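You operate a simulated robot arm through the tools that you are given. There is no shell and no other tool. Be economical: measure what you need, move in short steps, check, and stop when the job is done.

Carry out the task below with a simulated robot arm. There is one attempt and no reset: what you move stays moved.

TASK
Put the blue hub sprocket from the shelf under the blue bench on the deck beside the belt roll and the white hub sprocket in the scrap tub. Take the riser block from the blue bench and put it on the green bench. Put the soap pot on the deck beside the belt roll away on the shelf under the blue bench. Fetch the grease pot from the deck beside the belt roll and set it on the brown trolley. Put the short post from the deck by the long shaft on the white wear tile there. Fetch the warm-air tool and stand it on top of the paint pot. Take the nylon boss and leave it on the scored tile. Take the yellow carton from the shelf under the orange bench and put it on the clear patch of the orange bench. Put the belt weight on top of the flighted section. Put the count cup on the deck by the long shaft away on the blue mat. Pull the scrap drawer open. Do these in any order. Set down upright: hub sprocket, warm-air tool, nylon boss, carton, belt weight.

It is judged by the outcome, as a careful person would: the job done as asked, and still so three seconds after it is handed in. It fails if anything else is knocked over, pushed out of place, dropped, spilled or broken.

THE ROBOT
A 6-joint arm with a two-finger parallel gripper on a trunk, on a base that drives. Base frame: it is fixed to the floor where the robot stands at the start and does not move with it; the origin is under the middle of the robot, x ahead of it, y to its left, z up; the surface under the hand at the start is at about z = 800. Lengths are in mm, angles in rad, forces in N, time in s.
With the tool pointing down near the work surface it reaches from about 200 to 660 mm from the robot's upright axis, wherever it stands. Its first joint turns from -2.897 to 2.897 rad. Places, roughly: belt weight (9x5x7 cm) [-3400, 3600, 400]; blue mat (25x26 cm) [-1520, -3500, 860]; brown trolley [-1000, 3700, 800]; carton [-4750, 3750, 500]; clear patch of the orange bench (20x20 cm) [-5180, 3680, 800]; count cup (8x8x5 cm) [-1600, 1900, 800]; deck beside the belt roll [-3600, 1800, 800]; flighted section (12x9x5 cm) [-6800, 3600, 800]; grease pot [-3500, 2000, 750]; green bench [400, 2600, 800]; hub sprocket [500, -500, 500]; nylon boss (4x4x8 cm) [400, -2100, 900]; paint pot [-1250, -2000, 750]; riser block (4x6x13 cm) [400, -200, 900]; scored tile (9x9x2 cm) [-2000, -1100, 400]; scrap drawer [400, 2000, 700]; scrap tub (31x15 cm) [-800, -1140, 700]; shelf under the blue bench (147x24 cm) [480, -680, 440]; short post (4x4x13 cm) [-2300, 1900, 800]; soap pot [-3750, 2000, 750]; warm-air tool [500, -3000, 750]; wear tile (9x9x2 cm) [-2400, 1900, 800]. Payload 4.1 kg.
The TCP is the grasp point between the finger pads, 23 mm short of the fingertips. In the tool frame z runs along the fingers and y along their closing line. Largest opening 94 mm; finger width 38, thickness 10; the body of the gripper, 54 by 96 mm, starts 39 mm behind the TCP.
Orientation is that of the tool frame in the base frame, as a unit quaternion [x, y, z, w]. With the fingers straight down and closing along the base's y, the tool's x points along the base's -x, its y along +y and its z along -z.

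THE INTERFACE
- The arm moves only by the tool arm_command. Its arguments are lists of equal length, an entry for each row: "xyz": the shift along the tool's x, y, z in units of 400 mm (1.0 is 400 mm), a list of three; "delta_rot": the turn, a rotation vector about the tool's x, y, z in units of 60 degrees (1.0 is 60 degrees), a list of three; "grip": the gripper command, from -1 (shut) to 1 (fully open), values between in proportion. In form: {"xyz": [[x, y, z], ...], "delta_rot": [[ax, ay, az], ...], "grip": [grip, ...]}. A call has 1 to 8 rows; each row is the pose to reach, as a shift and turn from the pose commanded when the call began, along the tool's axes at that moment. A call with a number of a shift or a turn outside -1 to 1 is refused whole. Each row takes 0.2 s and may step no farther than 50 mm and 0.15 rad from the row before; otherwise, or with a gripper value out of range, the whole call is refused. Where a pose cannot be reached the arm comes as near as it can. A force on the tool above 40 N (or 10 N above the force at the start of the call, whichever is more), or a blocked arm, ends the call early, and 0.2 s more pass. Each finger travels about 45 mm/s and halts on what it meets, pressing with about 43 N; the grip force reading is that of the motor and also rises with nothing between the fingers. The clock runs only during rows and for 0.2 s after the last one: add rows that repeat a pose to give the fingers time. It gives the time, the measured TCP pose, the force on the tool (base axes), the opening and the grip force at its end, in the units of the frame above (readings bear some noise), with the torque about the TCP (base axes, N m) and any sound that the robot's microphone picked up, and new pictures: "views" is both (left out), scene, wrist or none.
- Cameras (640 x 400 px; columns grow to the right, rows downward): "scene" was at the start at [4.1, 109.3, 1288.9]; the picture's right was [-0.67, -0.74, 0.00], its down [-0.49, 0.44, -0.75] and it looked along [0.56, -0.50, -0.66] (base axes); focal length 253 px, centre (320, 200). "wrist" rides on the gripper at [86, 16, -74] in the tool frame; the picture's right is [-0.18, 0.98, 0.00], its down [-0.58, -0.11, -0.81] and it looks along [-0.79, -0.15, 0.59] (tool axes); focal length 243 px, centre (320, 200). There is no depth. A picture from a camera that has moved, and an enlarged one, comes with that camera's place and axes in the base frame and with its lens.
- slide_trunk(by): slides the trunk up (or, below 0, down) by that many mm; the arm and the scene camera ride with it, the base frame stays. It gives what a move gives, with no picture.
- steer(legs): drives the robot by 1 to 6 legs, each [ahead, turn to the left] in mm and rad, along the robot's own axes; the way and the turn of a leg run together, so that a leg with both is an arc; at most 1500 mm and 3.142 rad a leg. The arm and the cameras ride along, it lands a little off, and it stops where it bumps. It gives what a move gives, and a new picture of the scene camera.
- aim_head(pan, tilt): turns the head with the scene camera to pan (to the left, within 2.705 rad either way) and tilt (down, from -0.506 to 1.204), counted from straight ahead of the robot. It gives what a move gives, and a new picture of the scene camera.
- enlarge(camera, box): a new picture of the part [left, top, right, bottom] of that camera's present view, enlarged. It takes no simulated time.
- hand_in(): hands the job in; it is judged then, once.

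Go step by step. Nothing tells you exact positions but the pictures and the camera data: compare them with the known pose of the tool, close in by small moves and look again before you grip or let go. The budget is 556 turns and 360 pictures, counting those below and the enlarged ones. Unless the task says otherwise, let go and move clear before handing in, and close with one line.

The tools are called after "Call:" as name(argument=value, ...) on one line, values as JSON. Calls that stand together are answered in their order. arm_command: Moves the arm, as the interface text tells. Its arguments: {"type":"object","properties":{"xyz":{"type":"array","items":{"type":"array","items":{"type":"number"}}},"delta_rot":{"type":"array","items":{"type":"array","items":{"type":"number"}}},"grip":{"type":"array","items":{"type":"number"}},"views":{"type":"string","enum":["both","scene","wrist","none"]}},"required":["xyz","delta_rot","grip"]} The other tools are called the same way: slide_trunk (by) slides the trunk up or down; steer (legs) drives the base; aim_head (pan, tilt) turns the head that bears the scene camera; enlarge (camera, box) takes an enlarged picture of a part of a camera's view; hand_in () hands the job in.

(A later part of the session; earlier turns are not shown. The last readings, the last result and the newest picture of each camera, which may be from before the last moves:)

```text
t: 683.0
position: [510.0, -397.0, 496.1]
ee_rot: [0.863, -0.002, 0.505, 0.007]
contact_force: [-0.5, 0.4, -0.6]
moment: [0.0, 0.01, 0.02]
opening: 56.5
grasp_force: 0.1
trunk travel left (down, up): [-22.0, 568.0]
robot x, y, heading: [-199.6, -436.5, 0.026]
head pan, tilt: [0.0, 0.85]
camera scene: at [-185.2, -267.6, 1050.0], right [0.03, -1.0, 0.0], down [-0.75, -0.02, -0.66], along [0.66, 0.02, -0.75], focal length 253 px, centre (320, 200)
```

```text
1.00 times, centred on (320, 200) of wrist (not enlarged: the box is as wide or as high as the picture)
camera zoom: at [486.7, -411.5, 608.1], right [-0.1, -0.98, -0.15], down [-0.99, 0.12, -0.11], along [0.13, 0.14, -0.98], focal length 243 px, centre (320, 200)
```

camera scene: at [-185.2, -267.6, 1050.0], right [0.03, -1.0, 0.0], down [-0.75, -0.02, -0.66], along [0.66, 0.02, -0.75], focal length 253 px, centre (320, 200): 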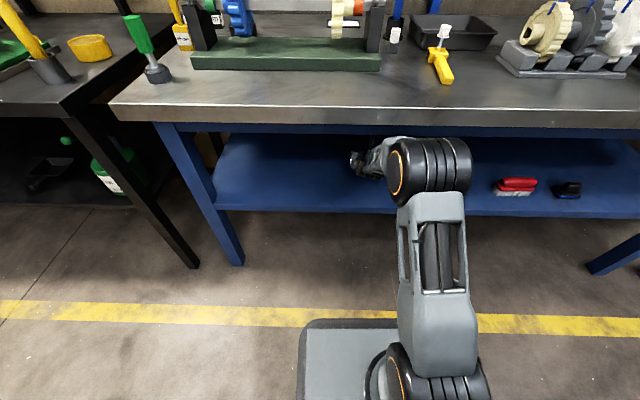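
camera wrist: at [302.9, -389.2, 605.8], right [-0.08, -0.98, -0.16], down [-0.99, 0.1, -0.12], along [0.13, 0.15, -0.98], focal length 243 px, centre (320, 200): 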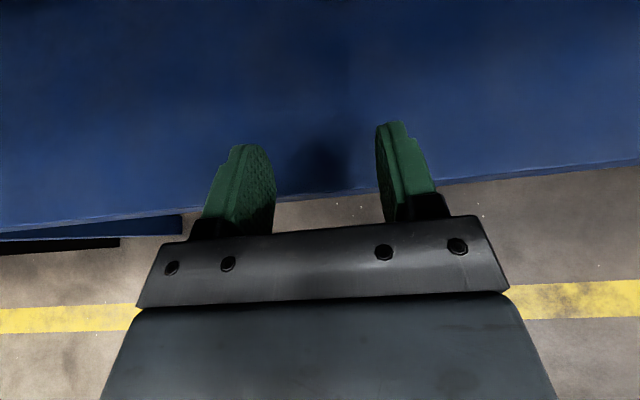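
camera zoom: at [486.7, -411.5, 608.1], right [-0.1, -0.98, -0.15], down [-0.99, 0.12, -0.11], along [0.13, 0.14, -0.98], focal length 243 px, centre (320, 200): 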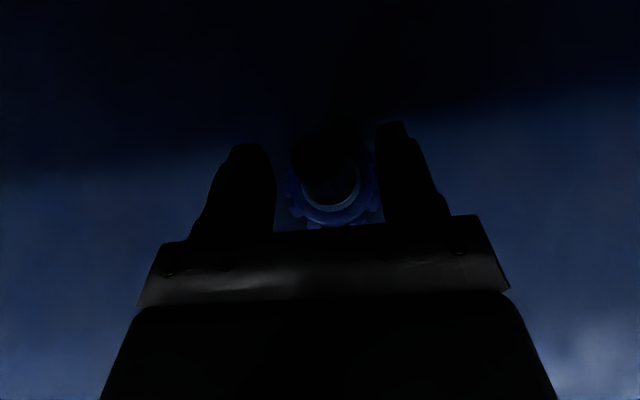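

Call:
arm_command(xyz=[[0, 0, 0], [0, 0, 0], [0, 0, 0], [0, 0, 0]], delta_rot=[[0, 0, 0], [0, 0, 0], [0, 0, 0], [0, 0, 0]], grip=[-1, -1, -1, -1], views="none")

Call:
slide_trunk(by=15)

Call:
steer(legs=[[-500, 0]])

Call:
enlarge(camera="wrist", box=[0, 0, 640, 400])

```text
t: 684.0
position: [510.0, -396.1, 496.6]
ee_rot: [0.863, -0.002, 0.506, 0.008]
contact_force: [0.6, 1.9, 1.7]
moment: [0.28, -0.05, -0.01]
opening: 24.0
grasp_force: 42.8
trunk travel left (down, up): [-22.0, 568.0]
robot x, y, heading: [-201.3, -433.2, 0.029]
head pan, tilt: [0.0, 0.85]
```

```text
t: 684.6
position: [508.8, -398.5, 510.7]
ee_rot: [0.863, -0.002, 0.505, 0.008]
contact_force: [-0.2, 0.9, -2.6]
moment: [0.02, 0.02, 0.03]
opening: 24.3
grasp_force: 43.3
trunk travel left (down, up): [-37.0, 553.0]
robot x, y, heading: [-199.7, -434.8, 0.026]
head pan, tilt: [0.0, 0.85]
```

```text
t: 687.5
position: [18.7, -410.5, 511.2]
ee_rot: [0.863, -0.002, 0.505, 0.008]
contact_force: [0.6, 0.4, -1.8]
moment: [0.0, 0.01, -0.02]
opening: 24.2
grasp_force: 42.5
trunk travel left (down, up): [-37.0, 553.0]
robot x, y, heading: [-691.3, -451.3, 0.03]
head pan, tilt: [0.0, 0.85]
camera scene: at [-676.6, -281.5, 1065.0], right [0.03, -1.0, 0.0], down [-0.75, -0.02, -0.66], along [0.66, 0.02, -0.75], focal length 253 px, centre (320, 200)
```

scene: 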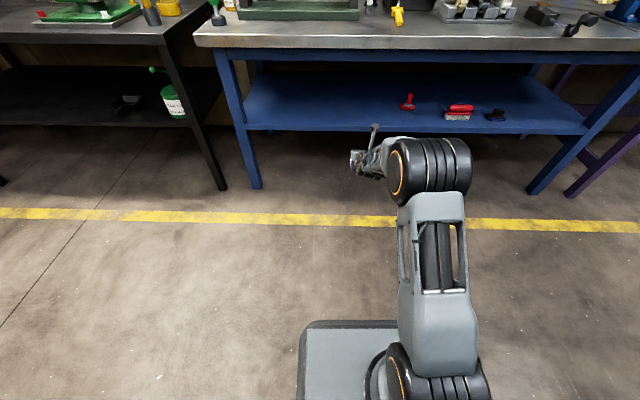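

```text
1.00 times, centred on (320, 200) of wrist (not enlarged: the box is as wide or as high as the picture)
camera zoom: at [-4.6, -424.9, 623.0], right [-0.1, -0.98, -0.15], down [-0.99, 0.12, -0.11], along [0.13, 0.14, -0.98], focal length 243 px, centre (320, 200)
```

zoom: 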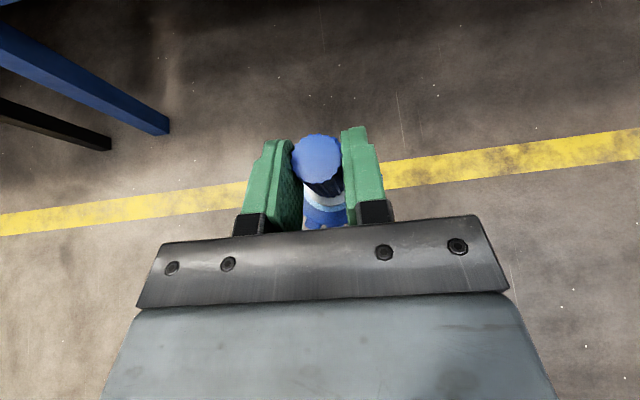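

I'll set the blue sprocket briefly on the blue bench front to regrasp it vertically (needed to clear the conveyor rail).

Call:
slide_trunk(by=385)

Call:
steer(legs=[[325, -0.03]])

Call:
enlarge(camera="wrist", box=[0, 0, 640, 400])

```text
t: 691.2
position: [17.1, -409.4, 896.2]
ee_rot: [0.863, -0.002, 0.506, 0.007]
contact_force: [0.2, -0.5, -1.0]
moment: [0.01, 0.0, -0.03]
opening: 24.0
grasp_force: 43.5
trunk travel left (down, up): [-422.0, 168.0]
robot x, y, heading: [-692.6, -449.1, 0.031]
head pan, tilt: [0.0, 0.85]
```

```text
t: 693.4
position: [342.6, -422.4, 896.2]
ee_rot: [0.863, -0.012, 0.505, 0.014]
contact_force: [-0.4, -0.8, -1.7]
moment: [0.01, 0.02, -0.04]
opening: 24.0
grasp_force: 43.2
trunk travel left (down, up): [-422.0, 168.0]
robot x, y, heading: [-368.1, -445.9, 0.002]
head pan, tilt: [0.0, 0.85]
camera scene: at [-348.6, -276.6, 1450.0], right [0.0, -1.0, 0.0], down [-0.75, 0.0, -0.66], along [0.66, 0.0, -0.75], focal length 253 px, centre (320, 200)
```

scene: 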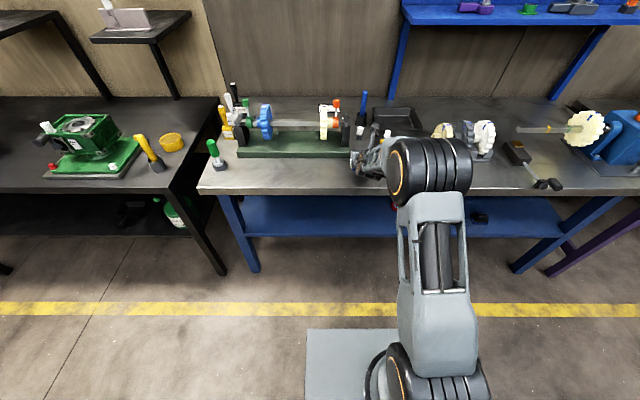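

```text
1.00 times, centred on (320, 200) of wrist (not enlarged: the box is as wide or as high as the picture)
camera zoom: at [319.5, -436.8, 1008.0], right [-0.12, -0.98, -0.15], down [-0.98, 0.14, -0.11], along [0.13, 0.13, -0.98], focal length 243 px, centre (320, 200)
```

zoom: 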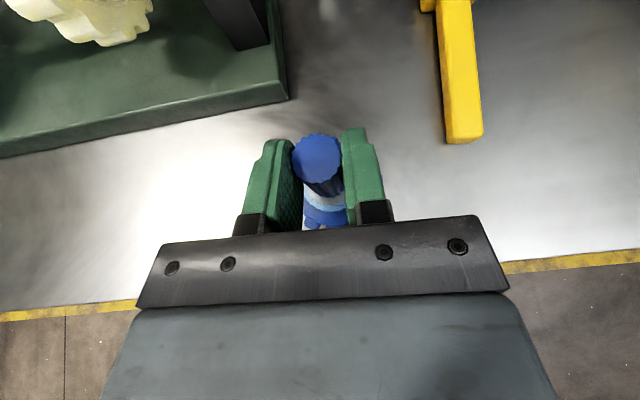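

Call:
slide_trunk(by=-42)

Call:
slide_trunk(by=-6)

```text
t: 694.2
position: [343.0, -422.7, 862.0]
ee_rot: [0.859, -0.014, 0.512, 0.014]
contact_force: [4.1, -1.8, 32.1]
moment: [0.91, -0.52, 0.04]
opening: 24.6
grasp_force: 42.1
trunk travel left (down, up): [-380.0, 210.0]
robot x, y, heading: [-367.4, -440.7, 0.004]
head pan, tilt: [0.0, 0.85]
```

```text
t: 694.8
position: [342.9, -422.8, 852.8]
ee_rot: [0.86, -0.013, 0.51, 0.013]
contact_force: [-1.0, -0.1, 29.0]
moment: [0.96, -0.29, 0.03]
opening: 23.9
grasp_force: 43.4
trunk travel left (down, up): [-374.0, 216.0]
robot x, y, heading: [-369.1, -442.8, 0.005]
head pan, tilt: [0.0, 0.85]
```

Call:
arm_command(xyz=[[0.01, 0, -0.005], [0.01, 0, -0.005], [0.01, 0, -0.005], [0.01, 0, -0.1], [0.01, 0, -0.2], [0.05, 0, -0.3]], delta_rot=[[0, 0, 0], [0, 0, 0], [0, 0, 0], [0, 0, 0], [0, 0, 0], [0, 0, 0]], grip=[-0.3, 0.1, 0.3, 0.3, 0.3, 0.3], views="wrist")

```text
t: 696.2
position: [248.5, -416.1, 923.9]
ee_rot: [0.863, -0.012, 0.505, 0.014]
contact_force: [0.8, 0.4, -0.4]
moment: [0.03, 0.03, -0.04]
opening: 61.2
grasp_force: 0.1
trunk travel left (down, up): [-374.0, 216.0]
robot x, y, heading: [-371.3, -440.7, 0.0]
head pan, tilt: [0.0, 0.85]
camera wrist: at [224.4, -431.0, 1035.4], right [-0.12, -0.98, -0.15], down [-0.98, 0.14, -0.11], along [0.13, 0.13, -0.98], focal length 243 px, centre (320, 200)
```

wrist: 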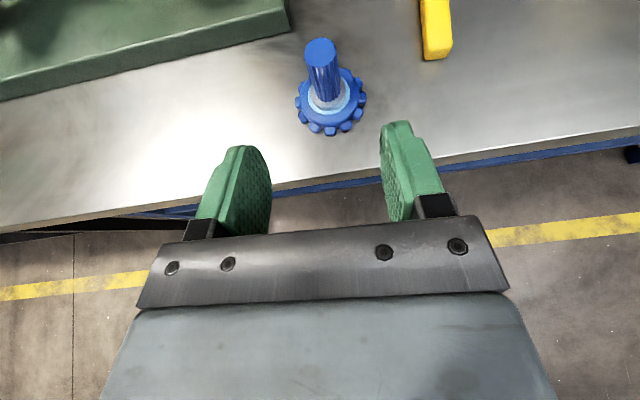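

Call:
slide_trunk(by=100)

Call:
arm_command(xyz=[[0, 0, 0], [0, 0, 0], [0, 0, 0], [0, 0, 0], [0, 0, 0], [0, 0, 0], [0, 0, 0]], delta_rot=[[0, -0.14, 0], [0, -0.28, 0], [0, -0.42, 0], [0, -0.56, 0], [0, -0.7, 0], [0, -0.84, 0], [0, -0.98, 0]], grip=[0.3, 0.3, 0.3, 0.3, 0.3, 0.3, 0.3], views="none")

Call:
arm_command(xyz=[[0, 0, 0], [0, 0, 0], [0, 0, 0], [0, 0, 0], [0, 0, 0], [0, 0, 0], [0, 0, 0]], delta_rot=[[0, -0.03, 0.13], [0, -0.03, 0.26], [0, -0.03, 0.39], [0, -0.03, 0.52], [0, -0.03, 0.65], [0, -0.03, 0.78], [0, -0.03, 0.91]], grip=[0.3, 0.3, 0.3, 0.3, 0.3, 0.3, 0.3], views="none")

```text
t: 697.5
position: [248.1, -417.3, 1024.2]
ee_rot: [0.863, -0.012, 0.505, 0.014]
contact_force: [0.1, 0.0, -0.5]
moment: [0.0, 0.01, 0.02]
opening: 61.3
grasp_force: 0.0
trunk travel left (down, up): [-474.0, 116.0]
robot x, y, heading: [-367.1, -442.2, 0.007]
head pan, tilt: [0.0, 0.85]
```

```text
t: 699.1
position: [246.0, -403.5, 1023.6]
ee_rot: [1.0, -0.024, 0.016, 0.009]
contact_force: [-0.1, 0.2, 0.3]
moment: [0.05, 0.0, -0.03]
opening: 61.1
grasp_force: 0.1
out of reach, approached as far as the arm can: row 2, 3, 6, 7
trunk travel left (down, up): [-474.0, 116.0]
robot x, y, heading: [-368.9, -443.7, 0.002]
head pan, tilt: [0.0, 0.85]
```

```text
t: 700.7
position: [246.3, -404.2, 1023.4]
ee_rot: [0.88, -0.475, 0.002, -0.002]
contact_force: [0.4, -1.3, -0.4]
moment: [-0.02, -0.02, -0.02]
opening: 61.1
grasp_force: 0.0
trunk travel left (down, up): [-474.0, 116.0]
robot x, y, heading: [-369.6, -442.2, 0.006]
head pan, tilt: [0.0, 0.85]
```

Call:
arm_command(xyz=[[0, 0, 0], [0, 0, 0], [0, 0, 0], [0, 0, 0]], delta_rot=[[0, 0, 0.14], [0, 0, 0.28], [0, 0, 0.42], [0, 0, 0.555]], grip=[0.3, 0.3, 0.3, 0.3], views="none")

Call:
arm_command(xyz=[[0.02, -0.1, 0], [0.04, -0.2, 0], [0.0475, -0.27, 0.06], [0.0475, -0.27, 0.16], [0.0475, -0.27, 0.22]], delta_rot=[[0, 0, 0], [0, 0, 0], [0, 0, 0], [0, 0, 0], [0, 0, 0]], grip=[0.3, 0.3, 0.3, 0.3, 0.3], views="wrist")

```text
t: 701.7
position: [246.4, -402.1, 1023.6]
ee_rot: [-0.707, 0.707, -0.002, 0.002]
contact_force: [-1.0, -0.3, 0.3]
moment: [-0.03, -0.01, 0.01]
opening: 61.1
grasp_force: 0.2
trunk travel left (down, up): [-474.0, 116.0]
robot x, y, heading: [-370.2, -442.4, -0.001]
head pan, tilt: [0.0, 0.85]
```

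```text
t: 702.9
position: [341.9, -422.6, 932.7]
ee_rot: [0.707, -0.707, 0.002, -0.003]
contact_force: [-0.2, -0.2, 0.7]
moment: [-0.01, -0.01, -0.03]
opening: 60.9
grasp_force: 0.1
out of reach, approached as far as the arm can: row 3, 4, 5
trunk travel left (down, up): [-474.0, 116.0]
robot x, y, heading: [-366.6, -441.7, 0.002]
head pan, tilt: [0.0, 0.85]
camera wrist: at [325.5, -509.9, 1006.6], right [-0.98, 0.18, -0.01], down [0.1, 0.58, 0.81], along [0.15, 0.79, -0.59], focal length 243 px, centre (320, 200)
```

wrist: 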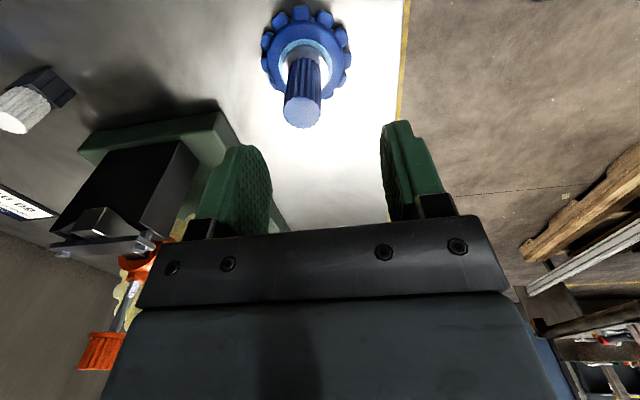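

Call:
arm_command(xyz=[[0, 0.1, -0.05], [0, 0.2, -0.05], [0, 0.25, -0.05]], delta_rot=[[0, 0, 0], [0, 0, 0], [0, 0, 0]], grip=[0.3, 0.3, 0.3], views="none")

Call:
steer(legs=[[110, 0]])

Call:
enlarge(camera="wrist", box=[0, 0, 640, 400])

```text
t: 703.7
position: [241.1, -421.8, 954.6]
ee_rot: [0.708, -0.706, 0.003, -0.004]
contact_force: [-1.2, 0.4, 0.3]
moment: [0.04, -0.01, -0.01]
opening: 61.0
grasp_force: 0.0
trunk travel left (down, up): [-474.0, 116.0]
robot x, y, heading: [-368.1, -443.3, 0.002]
head pan, tilt: [0.0, 0.85]
```

```text
t: 704.9
position: [351.0, -421.3, 954.8]
ee_rot: [0.707, -0.707, 0.003, -0.003]
contact_force: [0.1, 0.2, -0.9]
moment: [0.01, -0.04, 0.01]
opening: 60.9
grasp_force: 0.1
trunk travel left (down, up): [-474.0, 116.0]
robot x, y, heading: [-257.0, -446.1, 0.003]
head pan, tilt: [0.0, 0.85]
camera scene: at [-238.8, -276.3, 1502.0], right [0.0, -1.0, 0.0], down [-0.75, 0.0, -0.66], along [0.66, 0.0, -0.75], focal length 253 px, centre (320, 200)
```

scene: 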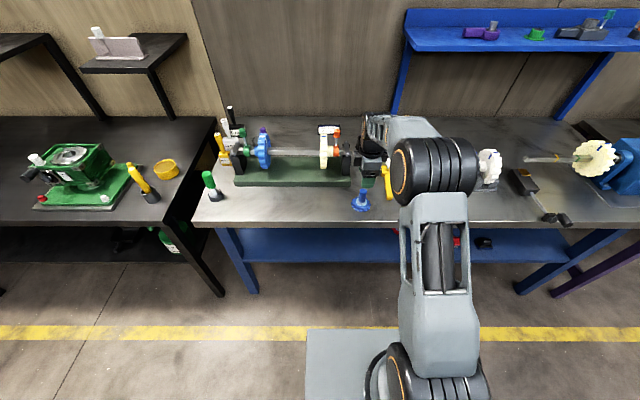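

```text
1.00 times, centred on (320, 200) of wrist (not enlarged: the box is as wide or as high as the picture)
camera zoom: at [334.6, -508.3, 1028.4], right [-0.98, 0.18, -0.01], down [0.1, 0.58, 0.81], along [0.15, 0.79, -0.59], focal length 243 px, centre (320, 200)
```

zoom: 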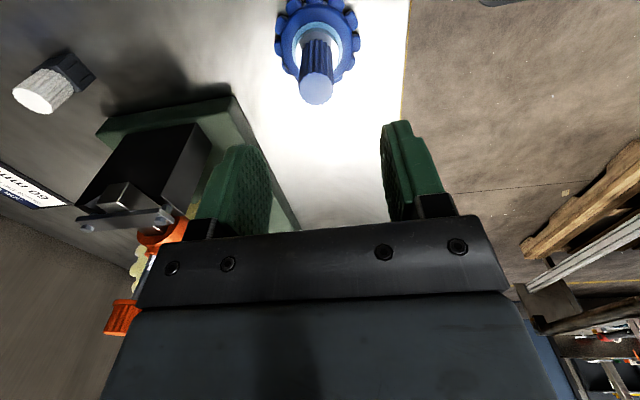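

Call:
arm_command(xyz=[[0.015, -0.005, 0.1], [0.015, -0.005, 0.2], [0.015, -0.005, 0.26], [0.015, -0.005, 0.26], [0.015, -0.005, 0.26], [0.015, -0.005, 0.26], [0.015, -0.005, 0.26]], delta_rot=[[0, 0, 0], [0, 0, 0], [0, 0, 0], [0, 0, 0], [0, 0, 0], [0, 0, 0], [0, 0, 0]], grip=[0.3, 0.3, 0.3, -1, -1, -1, -1], views="wrist")

```text
t: 706.5
position: [352.5, -426.7, 850.4]
ee_rot: [-0.707, 0.707, -0.001, 0.002]
contact_force: [-0.2, 0.0, -0.1]
moment: [0.01, -0.01, -0.04]
opening: 23.5
grasp_force: 43.3
trunk travel left (down, up): [-474.0, 116.0]
robot x, y, heading: [-257.5, -442.4, 0.004]
head pan, tilt: [0.0, 0.85]
camera wrist: at [336.1, -514.2, 925.4], right [-0.98, 0.18, -0.01], down [0.1, 0.58, 0.81], along [0.15, 0.79, -0.59], focal length 243 px, centre (320, 200)
```

wrist: 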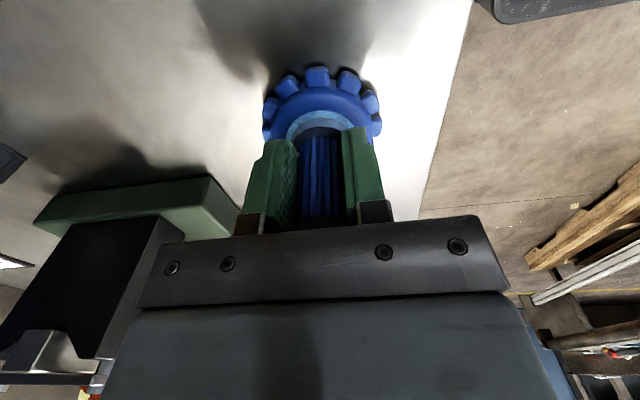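

Call:
slide_trunk(by=112)

Call:
arm_command(xyz=[[0, 0.05, -0.08], [0, 0.12, -0.16], [0, 0.2, -0.22], [0, 0.3, -0.25]], delta_rot=[[0, 0, 0], [0, 0, 0], [0, 0, 0], [0, 0, 0]], grip=[-1, -1, -1, -1], views="none")

Call:
steer(legs=[[-150, 0], [0, 1.567], [1500, 0], [1500, 0], [230, 0]])

```text
t: 707.9
position: [352.2, -427.4, 963.7]
ee_rot: [0.707, -0.707, 0.002, -0.003]
contact_force: [0.0, 0.6, -0.7]
moment: [-0.01, 0.03, 0.0]
opening: 23.8
grasp_force: 43.2
trunk travel left (down, up): [-586.0, 4.0]
robot x, y, heading: [-259.5, -440.6, 0.003]
head pan, tilt: [0.0, 0.85]
```

```text
t: 708.9
position: [231.9, -426.8, 1062.1]
ee_rot: [-0.707, 0.707, -0.002, 0.003]
contact_force: [0.7, -0.4, -1.5]
moment: [-0.01, -0.04, 0.0]
opening: 23.8
grasp_force: 43.1
trunk travel left (down, up): [-586.0, 4.0]
robot x, y, heading: [-258.3, -439.0, 0.007]
head pan, tilt: [0.0, 0.85]
```

```text
t: 729.4
position: [-336.2, 3259.4, 1061.5]
ee_rot: [1.0, -0.014, -0.001, -0.004]
contact_force: [-0.2, 0.0, -1.6]
moment: [-0.02, 0.0, -0.01]
opening: 23.6
grasp_force: 42.6
trunk travel left (down, up): [-586.0, 4.0]
robot x, y, heading: [-334.4, 2767.2, 1.547]
head pan, tilt: [0.0, 0.85]
camera scene: at [-499.7, 2789.9, 1614.0], right [1.0, -0.03, 0.0], down [-0.02, -0.75, -0.66], along [0.02, 0.66, -0.75], focal length 253 px, centre (320, 200)
```

scene: 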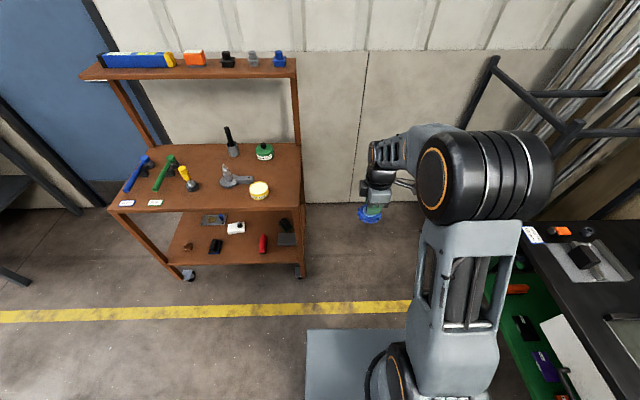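

Call:
steer(legs=[[0, 1.594], [1500, 0], [1500, 0], [310, 0], [0, 1.571]])

Call:
aim_head(pan=0.0, tilt=0.8)

```text
t: 753.1
position: [-3656.3, 2279.6, 1061.1]
ee_rot: [0.025, 1.0, -0.004, 0.001]
contact_force: [-0.2, 0.4, -2.0]
moment: [0.0, 0.03, 0.0]
opening: 23.5
grasp_force: 42.9
trunk travel left (down, up): [-586.0, 4.0]
robot x, y, heading: [-3643.7, 2772.3, -1.616]
head pan, tilt: [0.0, 0.85]
camera scene: at [-3478.9, 2744.0, 1614.0], right [-1.0, 0.05, 0.0], down [0.04, 0.75, -0.66], along [-0.03, -0.66, -0.75], focal length 253 px, centre (320, 200)
```

scene: 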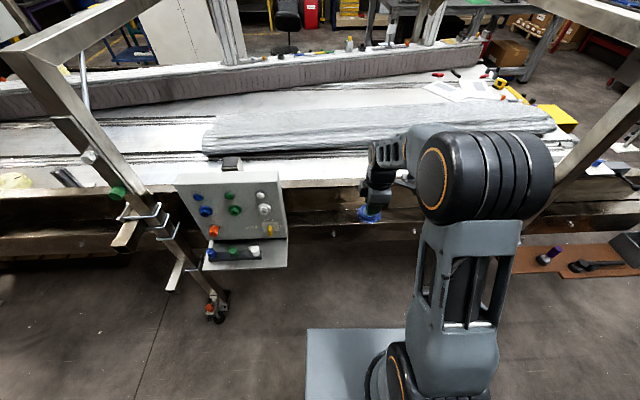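

```text
t: 753.7
position: [-3656.4, 2280.7, 1060.9]
ee_rot: [0.025, 1.0, -0.004, 0.001]
contact_force: [-0.1, -0.4, -0.8]
moment: [-0.04, 0.02, 0.0]
opening: 23.4
grasp_force: 43.1
trunk travel left (down, up): [-586.0, 4.0]
robot x, y, heading: [-3645.2, 2771.5, -1.623]
head pan, tilt: [0.0, 0.799]
camera scene: at [-3479.1, 2741.5, 1618.0], right [-1.0, 0.05, 0.0], down [0.03, 0.72, -0.7], along [-0.03, -0.7, -0.72], focal length 253 px, centre (320, 200)
```

scene: 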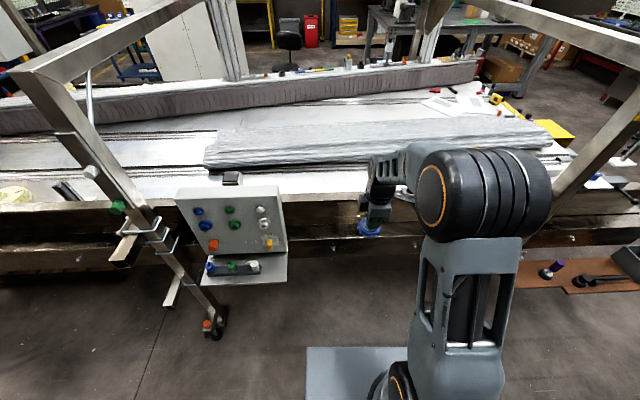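

Call:
steer(legs=[[0, 0.05], [350, 0]])

Call:
enlarge(camera="wrist", box=[0, 0, 640, 400])

```text
t: 756.4
position: [-3636.3, 1928.2, 1060.6]
ee_rot: [0.003, 1.0, -0.003, 0.001]
contact_force: [0.1, 0.5, -2.6]
moment: [0.03, 0.0, 0.03]
opening: 23.6
grasp_force: 42.6
trunk travel left (down, up): [-586.0, 4.0]
robot x, y, heading: [-3647.0, 2421.8, -1.577]
head pan, tilt: [0.0, 0.799]
camera scene: at [-3478.7, 2397.4, 1618.0], right [-1.0, 0.01, 0.0], down [0.0, 0.72, -0.7], along [0.0, -0.7, -0.72], focal length 253 px, centre (320, 200)
```

scene: 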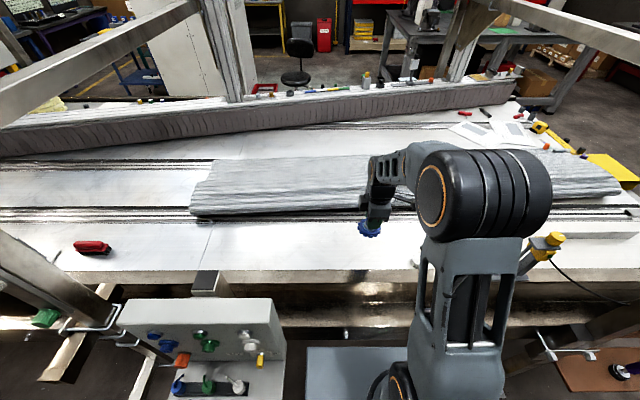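

```text
1.00 times, centred on (320, 200) of wrist (not enlarged: the box is as wide or as high as the picture)
camera zoom: at [-3722.8, 1946.4, 1134.9], right [0.19, 0.98, -0.01], down [0.58, -0.11, 0.81], along [0.79, -0.16, -0.59], focal length 243 px, centre (320, 200)
```

zoom: 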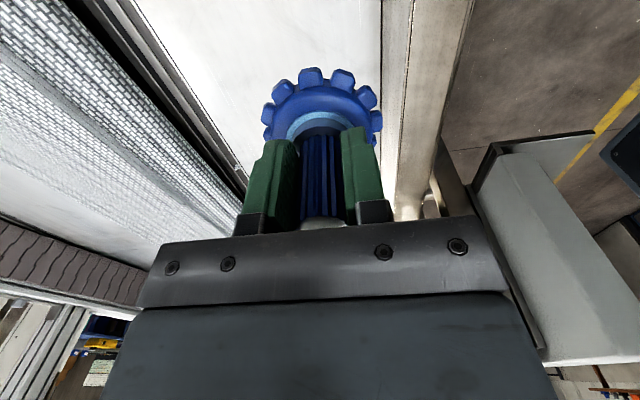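

Call:
arm_command(xyz=[[0, -0.05, 0], [0, -0.0875, 0]], delta_rot=[[0, 0, 0], [0, 0, 0]], grip=[-1, -1], views="none")

Call:
slide_trunk(by=-225)

Call:
arm_command(xyz=[[0, 0, 0.03], [0, 0, 0.04], [0, 0, 0.048], [0, 0, 0.056], [0, 0, 0.064], [0, 0, 0.072]], delta_rot=[[0, 0, 0], [0, 0, 0], [0, 0, 0], [0, 0, 0], [0, 0, 0], [0, 0, 0]], grip=[-1, -1, -1, -1, -1, -1], views="wrist")

```text
t: 757.0
position: [-3637.6, 1893.1, 1061.8]
ee_rot: [0.003, 1.0, -0.004, 0.001]
contact_force: [-0.5, -0.2, -1.9]
moment: [0.02, -0.03, -0.01]
opening: 23.8
grasp_force: 42.5
trunk travel left (down, up): [-586.0, 4.0]
robot x, y, heading: [-3644.2, 2417.4, -1.574]
head pan, tilt: [0.0, 0.799]
```

```text
t: 759.4
position: [-3637.2, 1894.7, 836.1]
ee_rot: [0.005, 1.0, -0.004, 0.0]
contact_force: [-0.1, -0.8, -2.7]
moment: [-0.02, 0.04, 0.01]
opening: 23.4
grasp_force: 43.7
trunk travel left (down, up): [-361.0, 229.0]
robot x, y, heading: [-3647.0, 2421.6, -1.575]
head pan, tilt: [0.0, 0.799]
```

```text
t: 760.8
position: [-3637.7, 1894.9, 807.4]
ee_rot: [0.004, 1.0, -0.004, 0.001]
contact_force: [-0.1, 0.5, -1.1]
moment: [-0.02, 0.02, 0.0]
opening: 23.8
grasp_force: 42.8
trunk travel left (down, up): [-361.0, 229.0]
robot x, y, heading: [-3647.1, 2420.5, -1.574]
head pan, tilt: [0.0, 0.799]
camera wrist: at [-3723.4, 1912.3, 881.2], right [0.19, 0.98, -0.01], down [0.58, -0.11, 0.81], along [0.79, -0.16, -0.59], focal length 243 px, centre (320, 200)
```

wrist: 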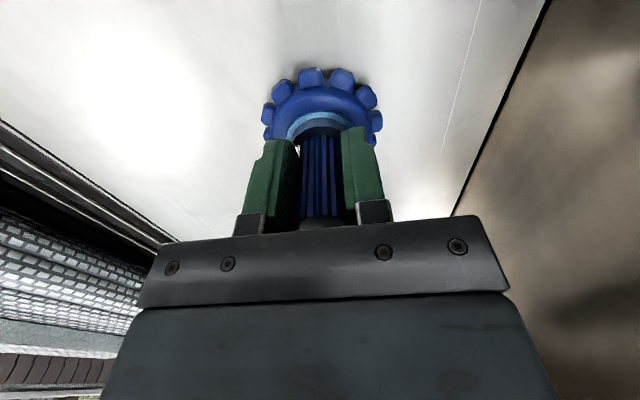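

Call:
arm_command(xyz=[[0, 0, 0.007], [0, 0, 0.014], [0, 0, 0.021]], delta_rot=[[0, 0, 0], [0, 0, 0], [0, 0, 0]], grip=[-1, -1, -1], views="none")

```text
t: 761.6
position: [-3637.0, 1892.4, 802.6]
ee_rot: [0.004, 1.0, -0.006, 0.0]
contact_force: [0.4, 5.0, 18.5]
moment: [0.82, -0.13, 0.02]
opening: 23.3
grasp_force: 43.0
trunk travel left (down, up): [-361.0, 229.0]
robot x, y, heading: [-3646.7, 2419.9, -1.577]
head pan, tilt: [0.0, 0.799]
```

Call:
arm_command(xyz=[[0, 0, -0.008], [0, 0, -0.008], [0, 0, -0.008], [0, 0, -0.1], [0, 0, -0.2], [0, 0, -0.3]], delta_rot=[[0, 0, 0], [0, 0, 0], [0, 0, 0], [0, 0, 0], [0, 0, 0], [0, 0, 0]], grip=[-0.3, 0.1, 0.3, 0.3, 0.3, 0.3], views="wrist")

```text
t: 763.0
position: [-3636.3, 1896.0, 921.7]
ee_rot: [0.004, 1.0, -0.003, 0.0]
contact_force: [0.3, -0.3, 0.0]
moment: [0.0, -0.02, 0.02]
opening: 61.1
grasp_force: 0.1
trunk travel left (down, up): [-361.0, 229.0]
robot x, y, heading: [-3647.3, 2422.0, -1.576]
head pan, tilt: [0.0, 0.799]
camera wrist: at [-3723.4, 1913.0, 994.6], right [0.19, 0.98, -0.01], down [0.58, -0.11, 0.81], along [0.79, -0.16, -0.59], focal length 243 px, centre (320, 200)
```

wrist: 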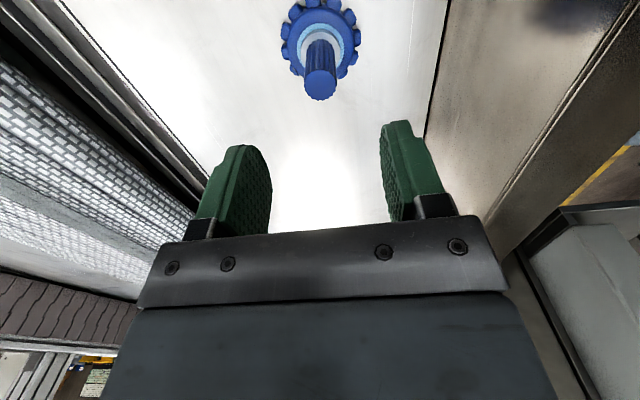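

Blue sprocket placed. Last: soap pot at about (-3840,1917).

Call:
arm_command(xyz=[[0.0, 0, -0.06], [0.11, 0.01, -0.1], [0.22, 0.02, -0.1], [0.33, 0.03, -0.1], [0.4, 0.04, -0.1]], delta_rot=[[0, 0, 0], [0, 0, 0], [0, 0, 0], [0, 0, 0], [0, 0, 0]], grip=[1, 1, 1, 1, 1], views="wrist")

Call:
aim_head(pan=-0.3, tilt=0.85)

```text
t: 764.2
position: [-3798.8, 1913.9, 957.7]
ee_rot: [0.004, 1.0, -0.003, 0.001]
contact_force: [-0.6, 0.3, -0.6]
moment: [0.01, 0.03, -0.03]
opening: 93.8
grasp_force: 0.1
trunk travel left (down, up): [-361.0, 229.0]
robot x, y, heading: [-3649.3, 2415.7, -1.573]
head pan, tilt: [0.0, 0.799]
camera wrist: at [-3884.0, 1930.5, 1031.2], right [0.19, 0.98, -0.01], down [0.58, -0.11, 0.81], along [0.79, -0.16, -0.59], focal length 243 px, centre (320, 200)
```

wrist: 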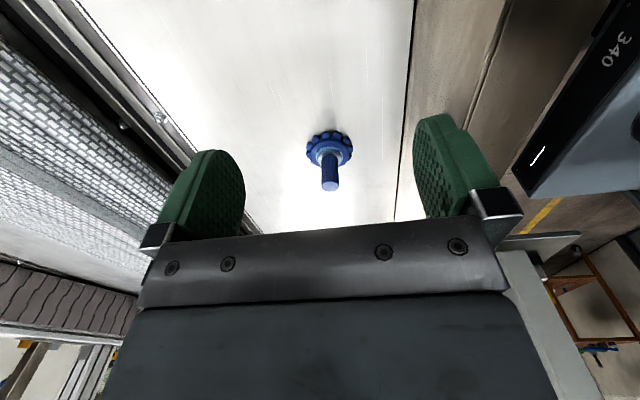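

```text
t: 765.0
position: [-3796.2, 1913.0, 957.7]
ee_rot: [0.004, 1.0, -0.004, 0.001]
contact_force: [0.2, -0.8, -0.7]
moment: [-0.01, 0.03, -0.01]
opening: 94.2
grasp_force: 0.1
trunk travel left (down, up): [-361.0, 229.0]
robot x, y, heading: [-3644.0, 2423.9, -1.575]
head pan, tilt: [-0.3, 0.85]
camera scene: at [-3501.8, 2404.3, 1389.1], right [-0.95, 0.3, 0.0], down [0.23, 0.72, -0.66], along [-0.2, -0.63, -0.75], focal length 253 px, centre (320, 200)
```

scene: 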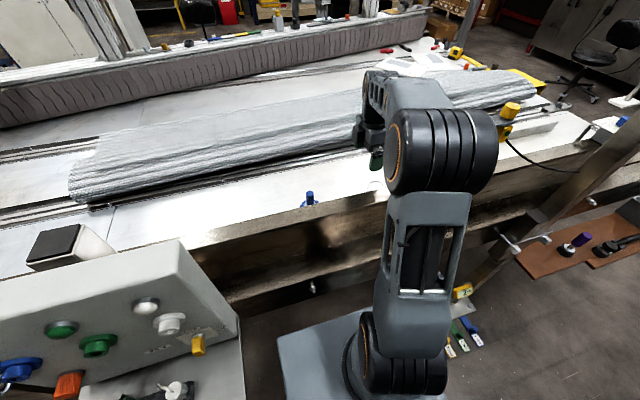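

Call:
arm_command(xyz=[[0.1, 0.0, 0], [0.19, 0.0, 0]], delta_rot=[[0, 0, 0], [0, 0, 0]], grip=[1, 1], views="wrist")

```text
t: 765.6
position: [-3873.1, 1913.8, 955.2]
ee_rot: [0.004, 1.0, -0.004, 0.001]
contact_force: [0.5, -0.5, 0.2]
moment: [0.03, 0.01, 0.0]
opening: 93.8
grasp_force: 0.1
trunk travel left (down, up): [-361.0, 229.0]
robot x, y, heading: [-3646.4, 2420.7, -1.573]
head pan, tilt: [-0.3, 0.85]
camera wrist: at [-3960.1, 1931.6, 1031.0], right [0.19, 0.98, -0.01], down [0.58, -0.11, 0.81], along [0.79, -0.16, -0.59], focal length 243 px, centre (320, 200)
```

wrist: 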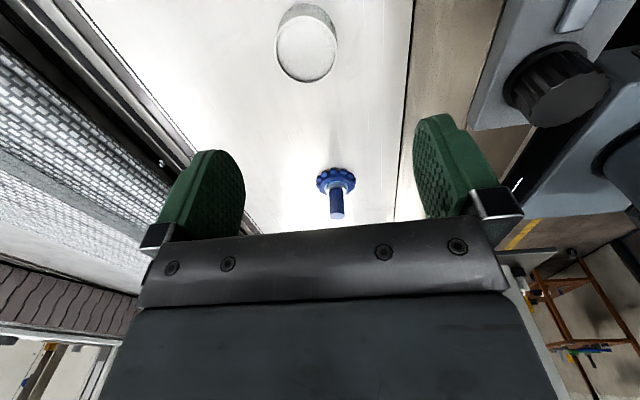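

Call:
arm_command(xyz=[[0, -0.03, 0], [0, -0.03, 0.05]], delta_rot=[[0, 0, 0], [0, 0, 0]], grip=[0.7, 0.7], views="none")

Call:
slide_trunk(by=-70)

Call:
enlarge(camera="wrist", box=[0, 0, 640, 400])

Call:
enlarge(camera="scene", box=[320, 60, 560, 260])

```text
t: 766.2
position: [-3874.0, 1903.3, 935.8]
ee_rot: [0.004, 1.0, -0.003, 0.001]
contact_force: [-0.1, -0.6, 0.2]
moment: [0.0, 0.0, 0.02]
opening: 79.8
grasp_force: 0.1
trunk travel left (down, up): [-361.0, 229.0]
robot x, y, heading: [-3646.6, 2421.2, -1.578]
head pan, tilt: [-0.3, 0.85]
```

```text
t: 767.2
position: [-3873.8, 1903.4, 867.6]
ee_rot: [0.004, 1.0, -0.004, 0.001]
contact_force: [0.5, -0.6, -0.8]
moment: [-0.02, -0.01, 0.03]
opening: 79.9
grasp_force: 0.0
trunk travel left (down, up): [-291.0, 299.0]
robot x, y, heading: [-3650.5, 2419.2, -1.57]
head pan, tilt: [-0.3, 0.85]
```

```text
1.00 times, centred on (320, 200) of wrist (not enlarged: the box is as wide or as high as the picture)
camera zoom: at [-3960.5, 1920.3, 941.3], right [0.19, 0.98, -0.01], down [0.58, -0.11, 0.81], along [0.79, -0.16, -0.59], focal length 243 px, centre (320, 200)
```

zoom: 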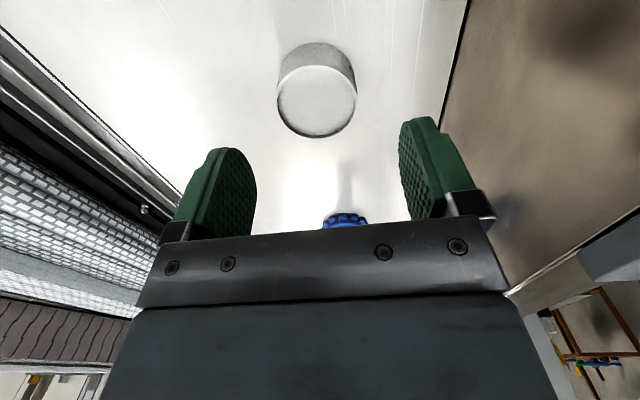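

```text
2.00 times, centred on (440, 160) of scene
camera zoom: at [-3501.9, 2404.3, 1319.1], right [-0.95, 0.3, 0.0], down [0.23, 0.72, -0.66], along [-0.2, -0.63, -0.75], focal length 505 px, centre (80, 280)
```

zoom: 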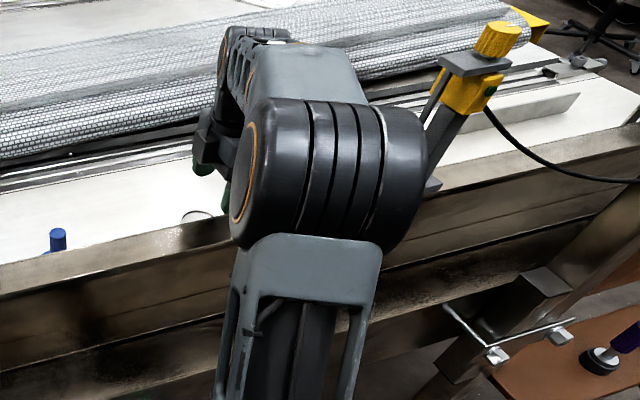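

Call:
arm_command(xyz=[[0.0, -0.006, 0.1], [0.0, -0.006, 0.18], [0.0, -0.006, 0.195], [0.0, -0.006, 0.195], [0.0, -0.006, 0.195], [0.0, -0.006, 0.195]], delta_rot=[[0, 0, 0], [0, 0, 0], [0, 0, 0], [0, 0, 0], [0, 0, 0], [0, 0, 0]], grip=[0.7, 0.7, 0.7, -1, -1, -1], views="wrist")

```text
t: 768.6
position: [-3874.5, 1899.1, 788.1]
ee_rot: [0.004, 1.0, -0.004, 0.001]
contact_force: [0.2, -0.5, -0.6]
moment: [0.0, -0.01, -0.02]
opening: 58.5
grasp_force: 43.3
trunk travel left (down, up): [-291.0, 299.0]
robot x, y, heading: [-3647.7, 2420.3, -1.58]
head pan, tilt: [-0.3, 0.85]
camera wrist: at [-3959.8, 1917.2, 862.5], right [0.19, 0.98, -0.01], down [0.58, -0.11, 0.81], along [0.79, -0.16, -0.59], focal length 243 px, centre (320, 200)
```

wrist: 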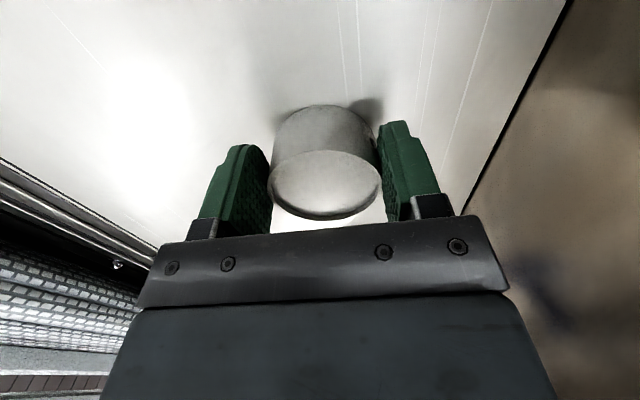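

Call:
slide_trunk(by=290)

Call:
arm_command(xyz=[[-0.11, 0.0, -0.01], [-0.22, 0.02, -0.02], [-0.33, 0.04, -0.02], [-0.44, 0.06, -0.02], [-0.55, 0.08, -0.02]], delta_rot=[[0, 0, 0], [0, 0, 0], [0, 0, 0], [0, 0, 0], [0, 0, 0]], grip=[-1, -1, -1, -1, -1], views="wrist")

```text
t: 771.6
position: [-3873.6, 1900.8, 1076.9]
ee_rot: [0.003, 1.0, -0.004, 0.001]
contact_force: [0.3, -0.1, -1.0]
moment: [-0.01, 0.02, 0.0]
opening: 58.4
grasp_force: 42.8
trunk travel left (down, up): [-581.0, 9.0]
robot x, y, heading: [-3647.0, 2418.2, -1.574]
head pan, tilt: [-0.3, 0.85]
```

```text
t: 772.8
position: [-3653.9, 1929.6, 1087.5]
ee_rot: [0.003, 1.0, -0.003, 0.001]
contact_force: [-0.4, -0.2, -1.3]
moment: [-0.02, 0.02, 0.04]
opening: 58.7
grasp_force: 43.1
trunk travel left (down, up): [-581.0, 9.0]
robot x, y, heading: [-3646.2, 2423.0, -1.579]
head pan, tilt: [-0.3, 0.85]
camera wrist: at [-3740.4, 1946.0, 1161.2], right [0.19, 0.98, -0.01], down [0.58, -0.11, 0.81], along [0.79, -0.16, -0.59], focal length 243 px, centre (320, 200)
```

wrist: 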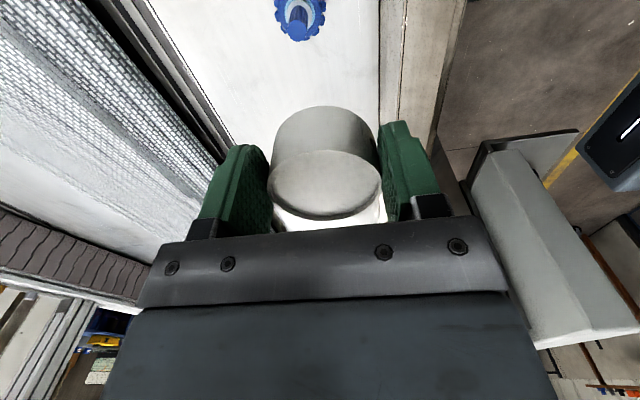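

Call:
steer(legs=[[-450, 0], [0, 1.577], [1500, 0], [1500, 0], [260, 0]])

Call:
steer(legs=[[0, -1.571]])

```text
t: 795.1
position: [167.5, 2875.0, 1085.7]
ee_rot: [0.713, -0.701, 0.001, -0.003]
contact_force: [0.2, 0.8, -1.0]
moment: [-0.02, 0.03, 0.02]
opening: 58.8
grasp_force: 43.3
trunk travel left (down, up): [-581.0, 9.0]
robot x, y, heading: [-328.3, 2870.0, 0.013]
head pan, tilt: [-0.3, 0.85]
camera scene: at [-311.9, 3013.9, 1609.0], right [-0.28, -0.96, 0.0], down [-0.72, 0.21, -0.66], along [0.63, -0.18, -0.75], focal length 253 px, centre (320, 200)
```

scene: 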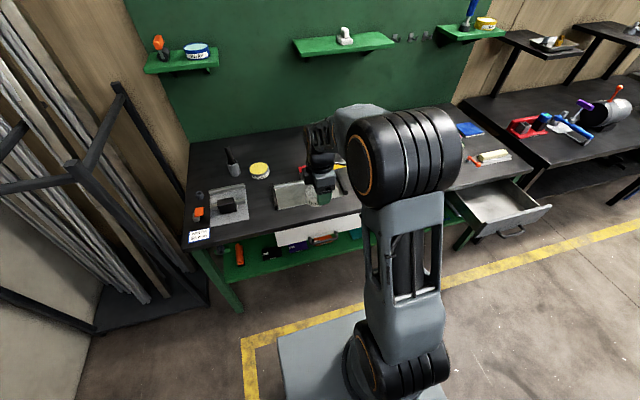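

```text
t: 799.4
position: [-333.0, 2379.3, 1086.3]
ee_rot: [0.003, 1.0, -0.003, 0.001]
contact_force: [0.1, -0.4, -2.0]
moment: [0.02, 0.03, 0.0]
opening: 58.5
grasp_force: 43.1
trunk travel left (down, up): [-581.0, 9.0]
robot x, y, heading: [-325.3, 2870.4, -1.575]
head pan, tilt: [-0.3, 0.85]
camera scene: at [-181.5, 2854.8, 1609.1], right [-0.95, 0.3, 0.0], down [0.23, 0.72, -0.66], along [-0.2, -0.63, -0.75], focal length 253 px, centre (320, 200)
```

scene: 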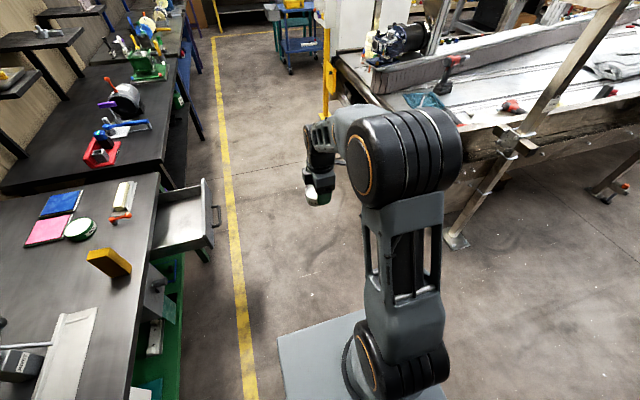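

Call:
steer(legs=[[1500, 0], [1500, 0], [300, 0], [0, 1.575]])

```text
t: 819.4
position: [188.9, -405.3, 1087.1]
ee_rot: [0.726, -0.688, 0.002, -0.003]
contact_force: [0.3, -0.3, -1.9]
moment: [0.0, -0.01, 0.02]
opening: 58.6
grasp_force: 43.0
trunk travel left (down, up): [-581.0, 9.0]
robot x, y, heading: [-301.0, -428.0, 0.053]
head pan, tilt: [-0.3, 0.85]
camera scene: at [-294.3, -284.2, 1609.0], right [-0.24, -0.97, 0.0], down [-0.73, 0.18, -0.66], along [0.64, -0.16, -0.75], focal length 253 px, centre (320, 200)
```

scene: 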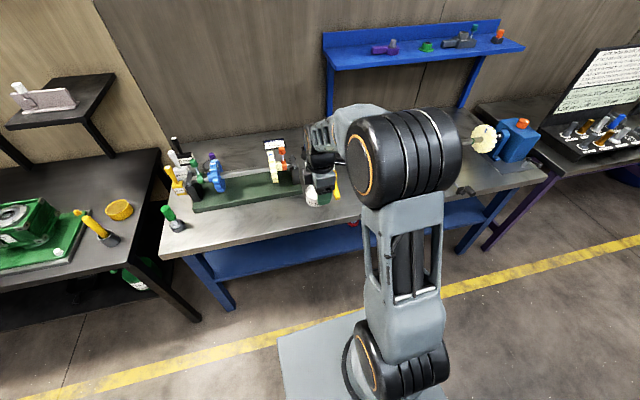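

Call:
steer(legs=[[0, -0.053], [152, 0]])

Call:
slide_trunk(by=-240)

Call:
enlarge(camera="wrist", box=[0, 0, 640, 400])

```text
t: 821.2
position: [339.9, -431.6, 1087.8]
ee_rot: [0.708, -0.706, 0.002, -0.004]
contact_force: [-0.8, 0.6, -1.4]
moment: [-0.01, -0.01, 0.03]
opening: 58.6
grasp_force: 43.3
trunk travel left (down, up): [-581.0, 9.0]
robot x, y, heading: [-153.2, -428.7, -0.004]
head pan, tilt: [-0.3, 0.85]
camera scene: at [-134.8, -284.6, 1609.0], right [-0.29, -0.96, 0.0], down [-0.72, 0.22, -0.66], along [0.63, -0.19, -0.75], focal length 253 px, centre (320, 200)
```

scene: 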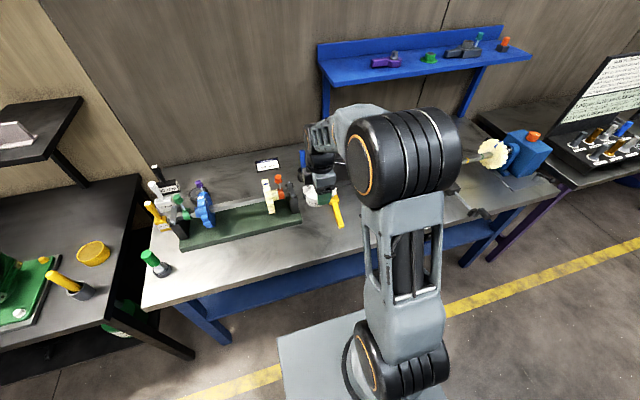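

```text
t: 823.7
position: [340.0, -432.6, 847.4]
ee_rot: [-0.707, 0.707, -0.002, 0.003]
contact_force: [-0.5, -0.1, -0.9]
moment: [0.0, 0.0, -0.02]
opening: 58.7
grasp_force: 42.7
trunk travel left (down, up): [-341.0, 249.0]
robot x, y, heading: [-152.9, -428.0, -0.002]
head pan, tilt: [-0.3, 0.85]
```

```text
1.00 times, centred on (320, 200) of wrist (not enlarged: the box is as wide or as high as the picture)
camera zoom: at [323.6, -518.8, 921.0], right [-0.98, 0.18, -0.01], down [0.1, 0.58, 0.81], along [0.15, 0.79, -0.59], focal length 243 px, centre (320, 200)
```

zoom: 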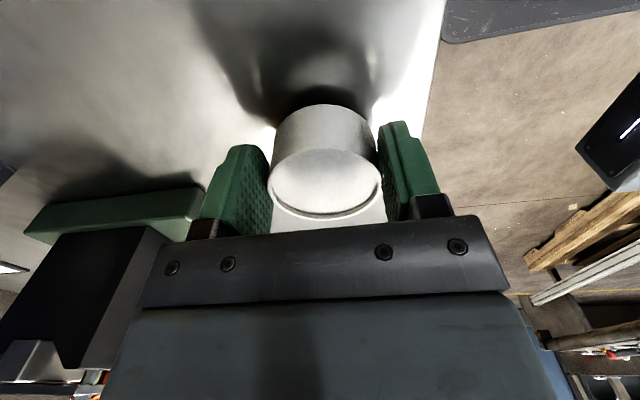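

Call:
arm_command(xyz=[[0, 0, 0.03], [0, 0, 0.042], [0, 0, 0.05], [0, 0, 0.058], [0, 0, 0.064]], delta_rot=[[0, 0, 0], [0, 0, 0], [0, 0, 0], [0, 0, 0], [0, 0, 0]], grip=[-1, -1, -1, -1, -1], views="none")

```text
t: 824.2
position: [339.0, -431.5, 837.9]
ee_rot: [0.707, -0.707, 0.006, -0.007]
contact_force: [-3.6, 0.5, 19.6]
moment: [0.21, 0.73, 0.06]
opening: 58.8
grasp_force: 43.0
trunk travel left (down, up): [-341.0, 249.0]
robot x, y, heading: [-154.1, -424.8, 0.0]
head pan, tilt: [-0.3, 0.85]
stopped in row 2: the force on the tool passed its limit at 47 N (the readings are from after the stop); the commanded pose is now the measured one
```

Call:
arm_command(xyz=[[0, 0, 0], [0, 0, 0], [0, 0, 0], [0, 0, -0.1], [0, 0, -0.2], [0, 0.1, -0.25], [0, 0.2, -0.25]], delta_rot=[[0, 0, 0], [0, 0, 0], [0, 0, 0], [0, 0, 0], [0, 0, 0], [0, 0, 0], [0, 0, 0]], grip=[0.5, 0.8, 0.8, 0.8, 0.8, 0.8, 0.8], views="wrist")

```text
t: 825.8
position: [259.3, -435.6, 934.0]
ee_rot: [-0.706, 0.708, -0.004, 0.006]
contact_force: [-0.2, 1.2, -0.1]
moment: [-0.02, 0.01, -0.01]
opening: 84.6
grasp_force: 0.0
trunk travel left (down, up): [-341.0, 249.0]
robot x, y, heading: [-151.2, -426.7, 0.002]
head pan, tilt: [-0.3, 0.85]
camera wrist: at [242.2, -522.7, 1008.0], right [-0.98, 0.19, -0.01], down [0.1, 0.58, 0.81], along [0.16, 0.79, -0.59], focal length 243 px, centre (320, 200)
```

wrist: 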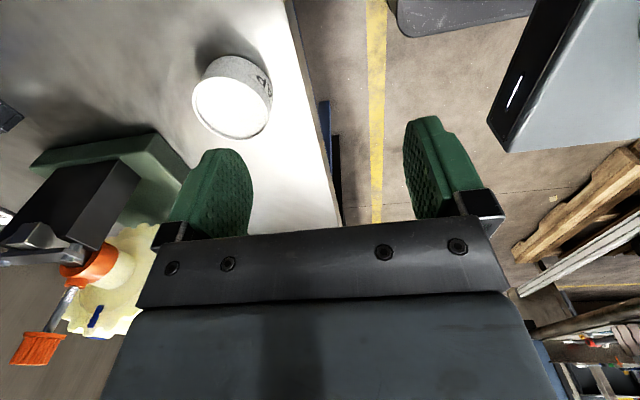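

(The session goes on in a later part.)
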